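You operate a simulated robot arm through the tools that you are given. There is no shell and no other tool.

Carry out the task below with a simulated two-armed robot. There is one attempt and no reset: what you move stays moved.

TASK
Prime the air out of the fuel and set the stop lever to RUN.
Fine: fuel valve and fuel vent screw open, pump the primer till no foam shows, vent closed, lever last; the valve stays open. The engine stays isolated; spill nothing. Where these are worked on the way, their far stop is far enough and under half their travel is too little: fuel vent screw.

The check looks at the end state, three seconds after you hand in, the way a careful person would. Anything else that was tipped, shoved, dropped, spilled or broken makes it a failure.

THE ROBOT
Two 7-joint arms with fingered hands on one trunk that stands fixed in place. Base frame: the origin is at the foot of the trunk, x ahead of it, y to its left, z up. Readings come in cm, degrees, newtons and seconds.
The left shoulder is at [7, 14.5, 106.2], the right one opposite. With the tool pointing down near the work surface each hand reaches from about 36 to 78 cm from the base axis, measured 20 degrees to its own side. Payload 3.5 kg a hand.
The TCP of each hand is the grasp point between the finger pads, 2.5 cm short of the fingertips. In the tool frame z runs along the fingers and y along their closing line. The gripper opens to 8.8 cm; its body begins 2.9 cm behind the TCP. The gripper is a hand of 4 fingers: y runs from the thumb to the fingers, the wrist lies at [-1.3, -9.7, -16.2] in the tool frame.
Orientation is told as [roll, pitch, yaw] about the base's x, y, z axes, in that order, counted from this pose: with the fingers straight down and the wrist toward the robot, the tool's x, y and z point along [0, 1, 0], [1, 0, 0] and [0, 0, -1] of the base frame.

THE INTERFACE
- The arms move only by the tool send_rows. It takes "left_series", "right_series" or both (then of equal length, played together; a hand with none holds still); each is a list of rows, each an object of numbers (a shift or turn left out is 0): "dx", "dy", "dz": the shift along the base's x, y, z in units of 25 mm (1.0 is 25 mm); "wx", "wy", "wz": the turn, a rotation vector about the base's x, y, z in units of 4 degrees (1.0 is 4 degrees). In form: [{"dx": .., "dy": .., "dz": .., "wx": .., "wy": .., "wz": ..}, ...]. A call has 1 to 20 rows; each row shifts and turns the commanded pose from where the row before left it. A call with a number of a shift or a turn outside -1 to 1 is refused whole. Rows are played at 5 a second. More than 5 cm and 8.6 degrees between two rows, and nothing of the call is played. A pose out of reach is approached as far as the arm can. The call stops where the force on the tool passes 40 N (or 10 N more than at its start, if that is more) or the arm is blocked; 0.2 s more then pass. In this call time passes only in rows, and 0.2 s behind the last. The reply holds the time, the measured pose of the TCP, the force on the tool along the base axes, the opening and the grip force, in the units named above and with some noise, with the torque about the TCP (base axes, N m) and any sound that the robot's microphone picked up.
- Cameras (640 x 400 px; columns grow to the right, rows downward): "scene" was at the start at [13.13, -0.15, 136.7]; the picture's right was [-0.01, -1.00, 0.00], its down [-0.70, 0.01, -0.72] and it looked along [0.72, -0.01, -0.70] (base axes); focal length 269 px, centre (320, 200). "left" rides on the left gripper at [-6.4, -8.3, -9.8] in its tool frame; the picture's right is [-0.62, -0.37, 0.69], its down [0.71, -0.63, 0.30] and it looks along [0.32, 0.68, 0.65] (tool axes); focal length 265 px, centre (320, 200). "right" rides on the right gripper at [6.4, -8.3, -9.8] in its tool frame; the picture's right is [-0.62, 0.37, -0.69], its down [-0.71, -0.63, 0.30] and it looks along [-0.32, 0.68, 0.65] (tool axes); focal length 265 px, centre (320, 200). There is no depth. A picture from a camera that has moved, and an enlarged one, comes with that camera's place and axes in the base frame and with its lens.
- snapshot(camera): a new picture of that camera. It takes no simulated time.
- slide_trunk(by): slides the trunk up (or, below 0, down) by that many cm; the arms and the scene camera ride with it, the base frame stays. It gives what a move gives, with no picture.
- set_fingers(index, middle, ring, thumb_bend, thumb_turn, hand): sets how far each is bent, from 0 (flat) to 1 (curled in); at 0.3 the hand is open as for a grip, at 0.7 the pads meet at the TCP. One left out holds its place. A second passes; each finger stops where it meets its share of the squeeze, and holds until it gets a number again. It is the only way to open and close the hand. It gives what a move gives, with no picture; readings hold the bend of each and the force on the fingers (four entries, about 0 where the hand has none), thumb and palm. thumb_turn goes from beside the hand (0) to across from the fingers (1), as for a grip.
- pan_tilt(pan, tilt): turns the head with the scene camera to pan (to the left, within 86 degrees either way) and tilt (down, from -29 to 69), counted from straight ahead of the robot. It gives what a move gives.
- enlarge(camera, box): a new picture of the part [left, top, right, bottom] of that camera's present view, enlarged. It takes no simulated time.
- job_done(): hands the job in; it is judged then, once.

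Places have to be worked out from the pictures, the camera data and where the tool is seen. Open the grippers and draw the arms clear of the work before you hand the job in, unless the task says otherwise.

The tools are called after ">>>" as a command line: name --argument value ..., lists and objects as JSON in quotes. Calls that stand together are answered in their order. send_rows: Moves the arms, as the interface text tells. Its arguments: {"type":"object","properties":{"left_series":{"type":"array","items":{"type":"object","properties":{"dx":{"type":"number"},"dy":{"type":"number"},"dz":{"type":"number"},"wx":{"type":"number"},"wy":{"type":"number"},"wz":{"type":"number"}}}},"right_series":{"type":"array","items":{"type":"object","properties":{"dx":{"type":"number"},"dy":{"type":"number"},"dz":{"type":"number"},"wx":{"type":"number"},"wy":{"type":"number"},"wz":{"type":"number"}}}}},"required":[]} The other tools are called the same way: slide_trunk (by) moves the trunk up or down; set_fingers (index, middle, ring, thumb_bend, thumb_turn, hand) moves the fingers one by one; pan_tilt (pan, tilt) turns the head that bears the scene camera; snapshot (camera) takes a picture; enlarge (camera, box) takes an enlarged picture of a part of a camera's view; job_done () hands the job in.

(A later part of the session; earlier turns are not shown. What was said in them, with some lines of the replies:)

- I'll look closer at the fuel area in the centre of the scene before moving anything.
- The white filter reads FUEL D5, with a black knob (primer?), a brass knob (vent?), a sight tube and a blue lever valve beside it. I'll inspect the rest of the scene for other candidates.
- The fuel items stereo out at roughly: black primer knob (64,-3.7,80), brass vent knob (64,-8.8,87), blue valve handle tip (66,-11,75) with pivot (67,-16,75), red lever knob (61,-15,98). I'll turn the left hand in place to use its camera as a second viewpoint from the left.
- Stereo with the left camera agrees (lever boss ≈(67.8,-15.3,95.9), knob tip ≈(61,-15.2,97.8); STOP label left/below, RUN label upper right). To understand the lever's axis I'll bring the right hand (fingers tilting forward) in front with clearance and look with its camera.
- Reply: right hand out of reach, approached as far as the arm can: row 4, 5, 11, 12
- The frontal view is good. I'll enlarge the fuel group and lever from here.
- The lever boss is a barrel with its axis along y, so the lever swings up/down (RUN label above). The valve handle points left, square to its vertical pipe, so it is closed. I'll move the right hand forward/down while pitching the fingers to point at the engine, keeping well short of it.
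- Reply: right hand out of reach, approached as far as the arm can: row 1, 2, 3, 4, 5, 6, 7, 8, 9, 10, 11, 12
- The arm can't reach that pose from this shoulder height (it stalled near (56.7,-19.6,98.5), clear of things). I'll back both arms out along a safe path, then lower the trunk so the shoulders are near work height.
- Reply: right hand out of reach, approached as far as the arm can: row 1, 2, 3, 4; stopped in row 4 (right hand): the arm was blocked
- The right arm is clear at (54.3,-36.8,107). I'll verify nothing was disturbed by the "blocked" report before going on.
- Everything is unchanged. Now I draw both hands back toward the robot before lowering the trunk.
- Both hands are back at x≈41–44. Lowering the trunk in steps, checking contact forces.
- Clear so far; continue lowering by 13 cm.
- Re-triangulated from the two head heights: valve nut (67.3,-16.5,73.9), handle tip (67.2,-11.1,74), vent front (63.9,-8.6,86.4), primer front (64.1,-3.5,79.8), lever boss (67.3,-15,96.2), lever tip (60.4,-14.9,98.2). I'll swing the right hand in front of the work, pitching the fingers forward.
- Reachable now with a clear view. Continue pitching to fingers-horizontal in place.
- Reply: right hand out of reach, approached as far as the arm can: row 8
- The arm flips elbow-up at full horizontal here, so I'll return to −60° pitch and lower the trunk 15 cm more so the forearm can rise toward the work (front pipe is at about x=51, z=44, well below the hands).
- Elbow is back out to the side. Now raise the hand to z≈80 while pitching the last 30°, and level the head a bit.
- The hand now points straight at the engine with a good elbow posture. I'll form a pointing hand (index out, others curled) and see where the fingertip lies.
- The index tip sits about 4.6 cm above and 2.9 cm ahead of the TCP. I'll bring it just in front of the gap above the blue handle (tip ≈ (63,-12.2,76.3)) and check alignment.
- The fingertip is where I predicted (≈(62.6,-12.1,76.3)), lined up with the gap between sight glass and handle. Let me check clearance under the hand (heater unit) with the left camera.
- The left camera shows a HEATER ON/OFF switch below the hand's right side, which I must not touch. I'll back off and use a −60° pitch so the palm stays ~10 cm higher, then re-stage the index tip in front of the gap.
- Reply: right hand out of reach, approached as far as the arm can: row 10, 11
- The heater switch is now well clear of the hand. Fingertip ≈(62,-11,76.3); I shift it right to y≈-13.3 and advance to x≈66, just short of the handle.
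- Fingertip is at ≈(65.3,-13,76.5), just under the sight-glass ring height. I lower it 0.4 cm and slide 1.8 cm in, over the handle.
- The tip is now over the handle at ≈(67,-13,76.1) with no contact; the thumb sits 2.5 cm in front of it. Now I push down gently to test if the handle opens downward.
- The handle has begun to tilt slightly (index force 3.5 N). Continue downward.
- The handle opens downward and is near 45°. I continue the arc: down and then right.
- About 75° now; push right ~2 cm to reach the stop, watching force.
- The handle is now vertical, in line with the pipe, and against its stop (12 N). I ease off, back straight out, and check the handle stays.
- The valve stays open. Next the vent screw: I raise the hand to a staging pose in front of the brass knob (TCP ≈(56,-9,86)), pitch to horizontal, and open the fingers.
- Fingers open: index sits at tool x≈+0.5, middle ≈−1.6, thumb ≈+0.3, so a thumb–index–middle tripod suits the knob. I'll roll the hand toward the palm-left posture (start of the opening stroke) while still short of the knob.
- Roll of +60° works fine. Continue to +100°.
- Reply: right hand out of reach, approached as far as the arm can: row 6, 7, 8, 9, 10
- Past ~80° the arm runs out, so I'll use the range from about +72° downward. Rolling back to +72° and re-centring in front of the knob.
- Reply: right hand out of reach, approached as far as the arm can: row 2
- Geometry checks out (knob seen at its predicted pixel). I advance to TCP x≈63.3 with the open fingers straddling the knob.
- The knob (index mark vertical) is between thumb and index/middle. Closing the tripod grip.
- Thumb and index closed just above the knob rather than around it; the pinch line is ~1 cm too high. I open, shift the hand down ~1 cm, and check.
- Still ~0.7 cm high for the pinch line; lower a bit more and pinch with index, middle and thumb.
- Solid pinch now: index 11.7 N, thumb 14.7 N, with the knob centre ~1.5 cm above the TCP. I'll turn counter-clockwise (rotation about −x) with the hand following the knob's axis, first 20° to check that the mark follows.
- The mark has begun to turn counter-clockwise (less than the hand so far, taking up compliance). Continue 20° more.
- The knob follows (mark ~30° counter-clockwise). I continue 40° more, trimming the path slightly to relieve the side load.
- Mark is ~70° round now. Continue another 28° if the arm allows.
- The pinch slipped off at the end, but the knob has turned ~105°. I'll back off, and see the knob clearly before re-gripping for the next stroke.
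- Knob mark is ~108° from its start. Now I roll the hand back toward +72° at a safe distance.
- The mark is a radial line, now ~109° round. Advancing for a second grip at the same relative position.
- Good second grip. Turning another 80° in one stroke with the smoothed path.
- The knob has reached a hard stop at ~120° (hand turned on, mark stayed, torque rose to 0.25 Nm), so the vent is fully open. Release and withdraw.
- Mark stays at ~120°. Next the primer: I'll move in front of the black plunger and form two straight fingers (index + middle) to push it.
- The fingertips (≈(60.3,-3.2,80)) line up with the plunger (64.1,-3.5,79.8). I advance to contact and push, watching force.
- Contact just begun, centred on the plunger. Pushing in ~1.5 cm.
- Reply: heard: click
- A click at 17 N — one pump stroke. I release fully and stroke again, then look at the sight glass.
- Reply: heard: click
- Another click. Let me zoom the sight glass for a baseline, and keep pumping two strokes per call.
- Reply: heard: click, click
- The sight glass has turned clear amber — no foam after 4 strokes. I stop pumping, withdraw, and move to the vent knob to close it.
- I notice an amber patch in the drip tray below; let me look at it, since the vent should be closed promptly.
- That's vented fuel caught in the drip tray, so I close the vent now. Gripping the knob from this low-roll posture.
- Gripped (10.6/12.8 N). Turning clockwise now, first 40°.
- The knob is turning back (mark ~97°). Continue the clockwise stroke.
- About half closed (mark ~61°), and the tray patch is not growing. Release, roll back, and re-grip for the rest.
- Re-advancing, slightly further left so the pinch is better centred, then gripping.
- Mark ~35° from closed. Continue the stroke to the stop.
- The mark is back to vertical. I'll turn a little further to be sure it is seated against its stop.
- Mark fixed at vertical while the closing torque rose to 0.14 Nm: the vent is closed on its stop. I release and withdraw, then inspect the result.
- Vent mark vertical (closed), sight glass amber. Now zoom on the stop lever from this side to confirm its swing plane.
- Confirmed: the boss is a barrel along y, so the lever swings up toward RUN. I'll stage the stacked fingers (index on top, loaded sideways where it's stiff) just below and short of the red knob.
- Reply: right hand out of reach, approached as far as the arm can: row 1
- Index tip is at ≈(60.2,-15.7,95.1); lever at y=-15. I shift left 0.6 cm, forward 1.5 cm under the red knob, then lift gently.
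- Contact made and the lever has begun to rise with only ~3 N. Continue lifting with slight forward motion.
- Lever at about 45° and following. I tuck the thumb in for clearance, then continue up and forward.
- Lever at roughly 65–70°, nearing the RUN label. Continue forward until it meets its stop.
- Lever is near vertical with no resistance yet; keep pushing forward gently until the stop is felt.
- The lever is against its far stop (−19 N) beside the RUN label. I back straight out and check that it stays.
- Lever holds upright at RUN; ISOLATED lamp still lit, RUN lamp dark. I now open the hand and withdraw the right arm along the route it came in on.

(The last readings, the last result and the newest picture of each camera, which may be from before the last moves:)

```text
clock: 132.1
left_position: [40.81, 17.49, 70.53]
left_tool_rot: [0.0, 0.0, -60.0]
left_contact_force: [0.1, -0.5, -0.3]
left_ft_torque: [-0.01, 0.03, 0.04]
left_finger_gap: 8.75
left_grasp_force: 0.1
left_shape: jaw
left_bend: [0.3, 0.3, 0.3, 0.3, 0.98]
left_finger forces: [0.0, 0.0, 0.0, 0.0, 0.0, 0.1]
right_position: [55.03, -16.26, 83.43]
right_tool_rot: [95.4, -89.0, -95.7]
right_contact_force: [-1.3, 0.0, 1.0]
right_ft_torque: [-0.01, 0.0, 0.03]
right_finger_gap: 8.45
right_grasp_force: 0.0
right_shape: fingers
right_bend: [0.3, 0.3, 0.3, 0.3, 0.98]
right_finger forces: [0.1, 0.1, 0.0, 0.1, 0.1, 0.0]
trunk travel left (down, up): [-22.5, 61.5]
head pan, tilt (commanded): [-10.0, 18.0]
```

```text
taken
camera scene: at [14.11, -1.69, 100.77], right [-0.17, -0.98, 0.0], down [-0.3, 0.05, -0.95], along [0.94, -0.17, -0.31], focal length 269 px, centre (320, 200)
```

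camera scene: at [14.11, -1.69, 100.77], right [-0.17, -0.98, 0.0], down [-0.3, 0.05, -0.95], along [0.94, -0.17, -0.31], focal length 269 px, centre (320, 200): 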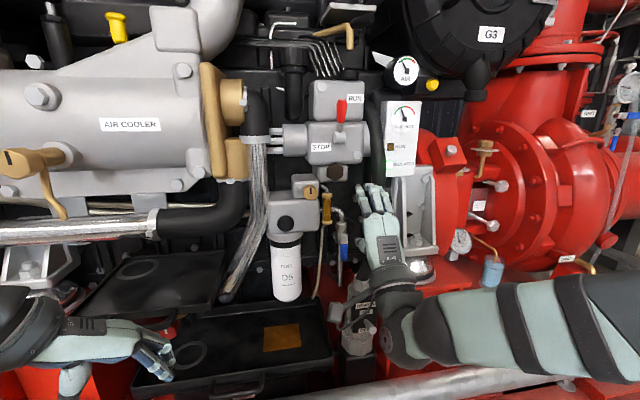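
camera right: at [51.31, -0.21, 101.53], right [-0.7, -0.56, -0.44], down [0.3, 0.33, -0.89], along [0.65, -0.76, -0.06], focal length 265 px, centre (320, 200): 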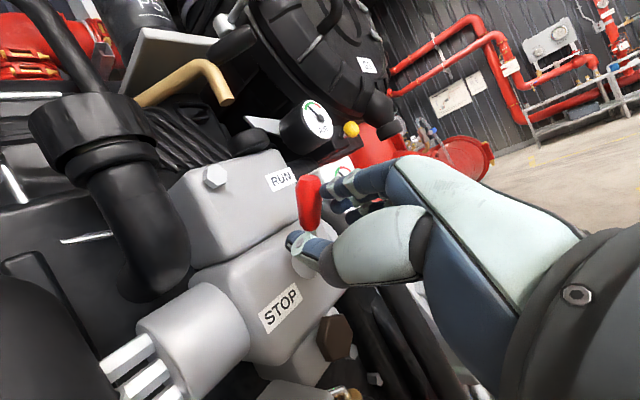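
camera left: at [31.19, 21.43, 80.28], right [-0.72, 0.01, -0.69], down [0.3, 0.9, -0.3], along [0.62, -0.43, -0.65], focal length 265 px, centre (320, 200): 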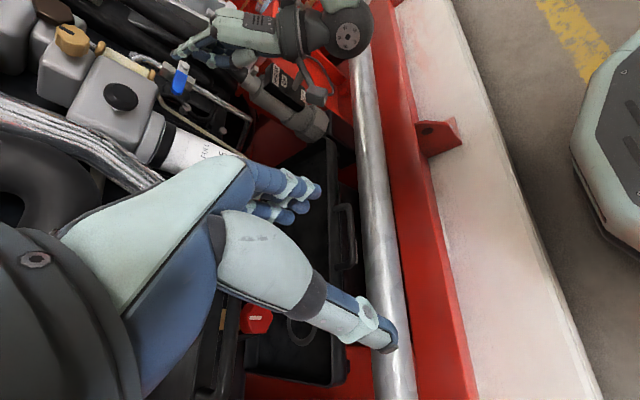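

Clear view of everything now. Continue withdrawing: pitch back down and out to the right, away from the heater switch.

>>> send_rows --right_series '[{"wy": 0.95, "dx": -0.1, "dy": -0.2, "dz": -0.35}, {"wy": 0.95, "dx": -0.1, "dy": -0.2, "dz": -0.35}, {"wy": 0.95, "dx": -0.1, "dy": -0.2, "dz": -0.35}, {"wy": 0.95, "dx": -0.1, "dy": -0.2, "dz": -0.35}, {"wy": 0.95, "dx": -0.1, "dy": -0.2, "dz": -0.35}, {"wy": 0.95, "dx": -0.1, "dy": -0.2, "dz": -0.35}, {"wy": 0.95, "dx": -0.1, "dy": -0.2, "dz": -0.35}, {"wy": 0.95, "dx": -0.1, "dy": -0.2, "dz": -0.35}]'

>>> send_rows --right_series '[{"wy": 1, "dx": -0.22, "dy": -0.4}, {"wy": 1, "dx": -0.22, "dy": -0.4}, {"wy": 1, "dx": -0.22, "dy": -0.4}, {"wy": 1, "dx": -0.22, "dy": -0.4}, {"wy": 1, "dx": -0.22, "dy": -0.4}, {"wy": 1, "dx": -0.22, "dy": -0.4}, {"wy": 1, "dx": -0.22, "dy": -0.4}, {"wy": 1, "dx": -0.22, "dy": -0.4}, {"wy": 1, "dx": -0.22, "dy": -0.4}, {"wy": 1, "dx": -0.22, "dy": -0.4}, {"wy": 1, "dx": -0.22, "dy": -0.4}, {"wy": 1, "dx": -0.22, "dy": -0.4}]'

>>> snapshot --camera "scene"

>>> enlarge --camera "scene" --box '[260, 80, 420, 180]'

>>> enlarge --camera "scene" --box '[260, 170, 420, 270]'

>>> enlarge --camera "scene" --box '[220, 260, 380, 360]'

```text
clock: 133.9
left_position: [40.89, 17.52, 70.47]
left_tool_rot: [-0.1, -0.1, -60.0]
left_contact_force: [0.1, 0.0, -0.2]
left_ft_torque: [0.0, 0.01, 0.02]
left_finger_gap: 8.76
left_grasp_force: 0.1
left_shape: jaw
left_bend: [0.3, 0.3, 0.3, 0.3, 0.98]
left_finger forces: [0.0, 0.0, 0.1, 0.0, 0.0, 0.0]
right_position: [53.0, -20.3, 76.44]
right_tool_rot: [1.4, -59.6, -1.9]
right_contact_force: [0.2, 0.7, 0.1]
right_ft_torque: [0.02, 0.01, -0.05]
right_finger_gap: 8.49
right_grasp_force: 0.1
right_shape: fingers
right_bend: [0.3, 0.3, 0.3, 0.3, 0.98]
right_finger forces: [0.0, 0.0, 0.0, 0.0, 0.1, 0.0]
trunk travel left (down, up): [-22.5, 61.5]
head pan, tilt (commanded): [-10.0, 18.0]
```

```text
clock: 136.5
left_position: [40.84, 17.41, 70.44]
left_tool_rot: [-0.1, 0.0, -60.0]
left_contact_force: [0.2, -0.6, 0.1]
left_ft_torque: [0.0, 0.01, 0.03]
left_finger_gap: 8.77
left_grasp_force: 0.0
left_shape: jaw
left_bend: [0.3, 0.3, 0.3, 0.3, 0.98]
left_finger forces: [0.0, 0.0, 0.0, 0.0, 0.0, 0.1]
right_position: [46.39, -32.31, 76.41]
right_tool_rot: [0.0, -11.6, -0.9]
right_contact_force: [0.3, -0.8, -0.7]
right_ft_torque: [0.01, 0.01, -0.03]
right_finger_gap: 8.48
right_grasp_force: 0.1
right_shape: fingers
right_bend: [0.3, 0.3, 0.3, 0.3, 0.98]
right_finger forces: [0.0, 0.0, 0.0, 0.1, 0.1, 0.0]
trunk travel left (down, up): [-22.5, 61.5]
head pan, tilt (commanded): [-10.0, 18.0]
```

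```text
taken
camera scene: at [14.11, -1.69, 100.77], right [-0.17, -0.98, 0.0], down [-0.3, 0.05, -0.95], along [0.94, -0.17, -0.31], focal length 269 px, centre (320, 200)
```

scene: 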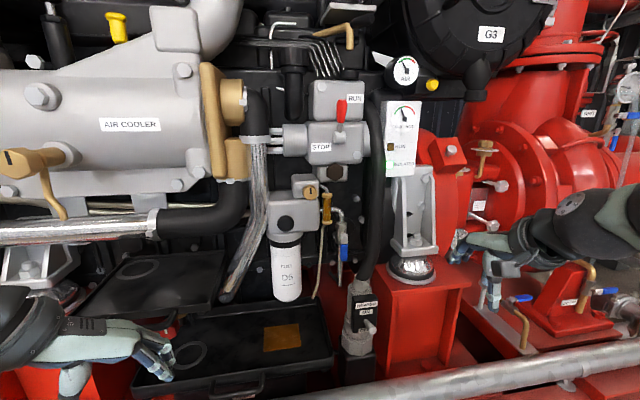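

```text
4.00 times, centred on (340, 130) of scene
camera zoom: at [14.11, -1.69, 100.77], right [-0.17, -0.98, 0.0], down [-0.3, 0.05, -0.95], along [0.94, -0.17, -0.31], focal length 1076 px, centre (240, 480)
```

zoom: 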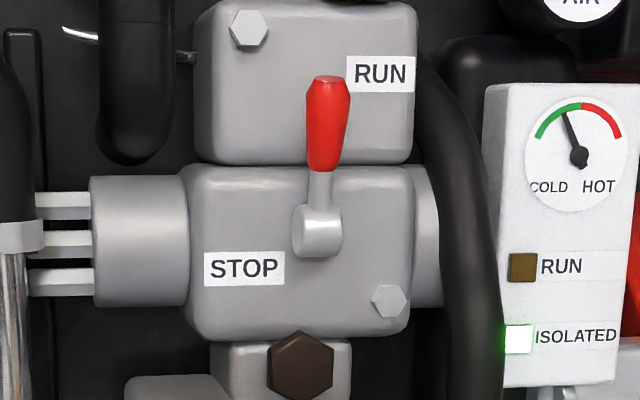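

```text
4.00 times, centred on (340, 220) of scene
camera zoom: at [14.11, -1.69, 100.77], right [-0.17, -0.98, 0.0], down [-0.3, 0.05, -0.95], along [0.94, -0.17, -0.31], focal length 1076 px, centre (240, 120)
```

zoom: 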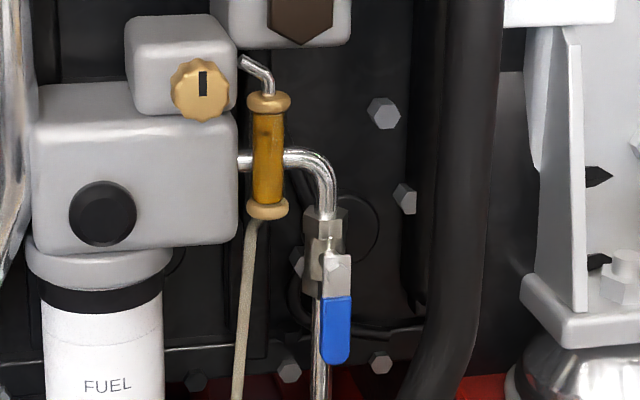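

```text
4.00 times, centred on (300, 310) of scene
camera zoom: at [14.11, -1.69, 100.77], right [-0.17, -0.98, 0.0], down [-0.3, 0.05, -0.95], along [0.94, -0.17, -0.31], focal length 1076 px, centre (400, -240)
```

zoom: 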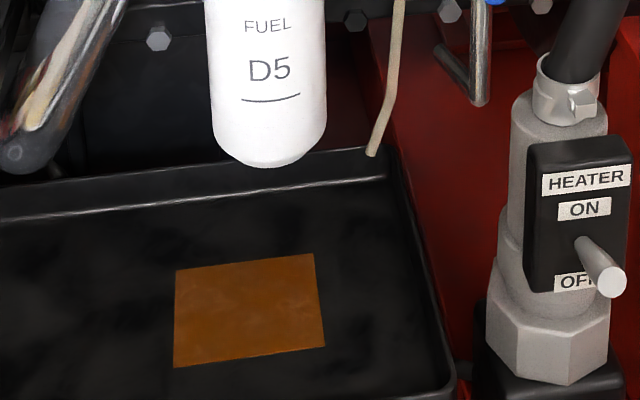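

Final state looks right: valve handle in line, vent mark vertical, sight glass clear amber, lever at RUN, ISOLATED lit. One last close check on the vent mark and lever before handing in.

>>> enlarge --camera "scene" --box '[294, 178, 326, 198]'

>>> send_rows --right_series '[{"dx": -0.4, "dy": -0.3, "wy": 1}, {"dx": -0.4, "dy": -0.3, "wy": 1}, {"dx": -0.3, "dy": -0.3, "wy": 0.9}]'

>>> snapshot --camera "scene"

>>> snapshot --camera "left"

```text
16.00 times, centred on (310, 188) of scene
camera zoom: at [14.11, -1.69, 100.77], right [-0.17, -0.98, 0.0], down [-0.3, 0.05, -0.95], along [0.94, -0.17, -0.31], focal length 4304 px, centre (480, 392)
```

zoom: 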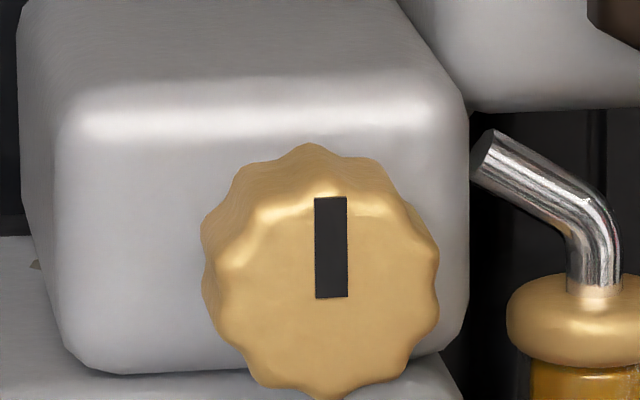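

```text
clock: 137.3
left_position: [40.9, 17.46, 70.48]
left_tool_rot: [-0.1, 0.0, -60.0]
left_contact_force: [0.1, 0.3, -0.3]
left_ft_torque: [0.01, 0.01, 0.01]
left_finger_gap: 8.76
left_grasp_force: 0.1
left_shape: jaw
left_bend: [0.3, 0.3, 0.3, 0.3, 0.98]
left_finger forces: [0.0, 0.0, 0.0, 0.1, 0.0, 0.0]
right_position: [44.2, -34.45, 76.44]
right_tool_rot: [-0.2, 0.0, -1.0]
right_contact_force: [-0.2, -0.1, -0.4]
right_ft_torque: [0.02, -0.01, 0.03]
right_finger_gap: 8.48
right_grasp_force: 0.1
right_shape: fingers
right_bend: [0.3, 0.3, 0.3, 0.3, 0.98]
right_finger forces: [0.0, 0.0, 0.0, 0.0, 0.0, 0.0]
right hand out of reach, approached as far as the arm can: row 3
trunk travel left (down, up): [-22.5, 61.5]
head pan, tilt (commanded): [-10.0, 18.0]
```

```text
taken
camera scene: at [14.12, -1.68, 100.77], right [-0.17, -0.98, 0.0], down [-0.3, 0.05, -0.95], along [0.94, -0.17, -0.31], focal length 269 px, centre (320, 200)
```

scene: 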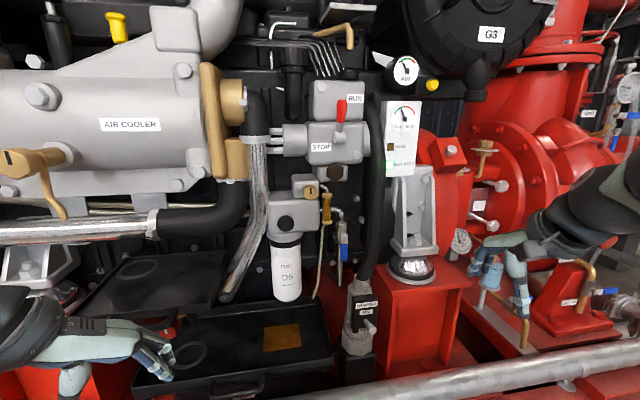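

```text
taken
camera left: at [31.18, 21.43, 80.28], right [-0.72, 0.01, -0.69], down [0.3, 0.9, -0.3], along [0.62, -0.43, -0.65], focal length 265 px, centre (320, 200)
```

left: 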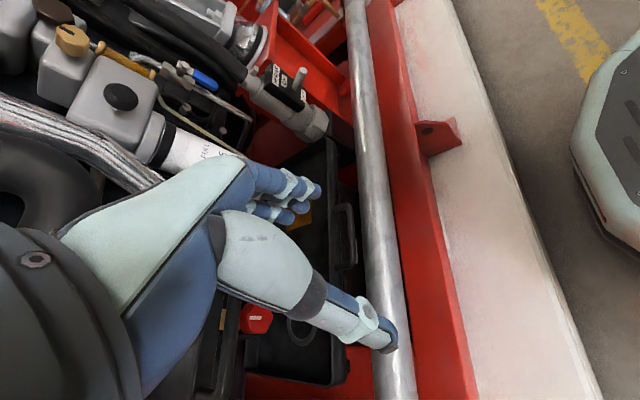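

The vent mark is exactly upright (closed), the valve is open, the sight glass is clear, the lever is at RUN, and the heater switch and isolation are untouched. Both hands are open and drawn back, so I hand the job in.

>>> job_done

```text
The job is handed in.
```

The fuel is primed and the stop lever is at RUN. I worked in the order you gave and handed the job in; the check's verdict has not come back yet.

- **Fuel valve:** the blue handle is turned in line with its pipe against the stop, and it stays open.
- **Vent screw:** I opened it to its far stop (about 120°) before pumping. Afterwards I closed it fully, so its mark is back at vertical.
- **Primer:** after four strokes the sight glass changed from foam to clear amber. I looked after strokes 1, 2 and 4, so stroke 4 may have been one more than needed.
- **Stop lever:** moved last, up to its stop at RUN, and it holds there.
- **Isolation:** the ISOLATED lamp is still lit and the RUN lamp is dark. I did not touch the heater switch.

**Fuel in the tray:** an amber patch of vented fuel lay in the drip tray under the drain tube after priming. It did not grow while the vent was being closed, and I saw no fuel anywhere else. I could not tell whether the check counts fuel in the tray as a spill.

Both hands are open and drawn clear. I lowered the trunk 40 cm to reach the work and left it there.
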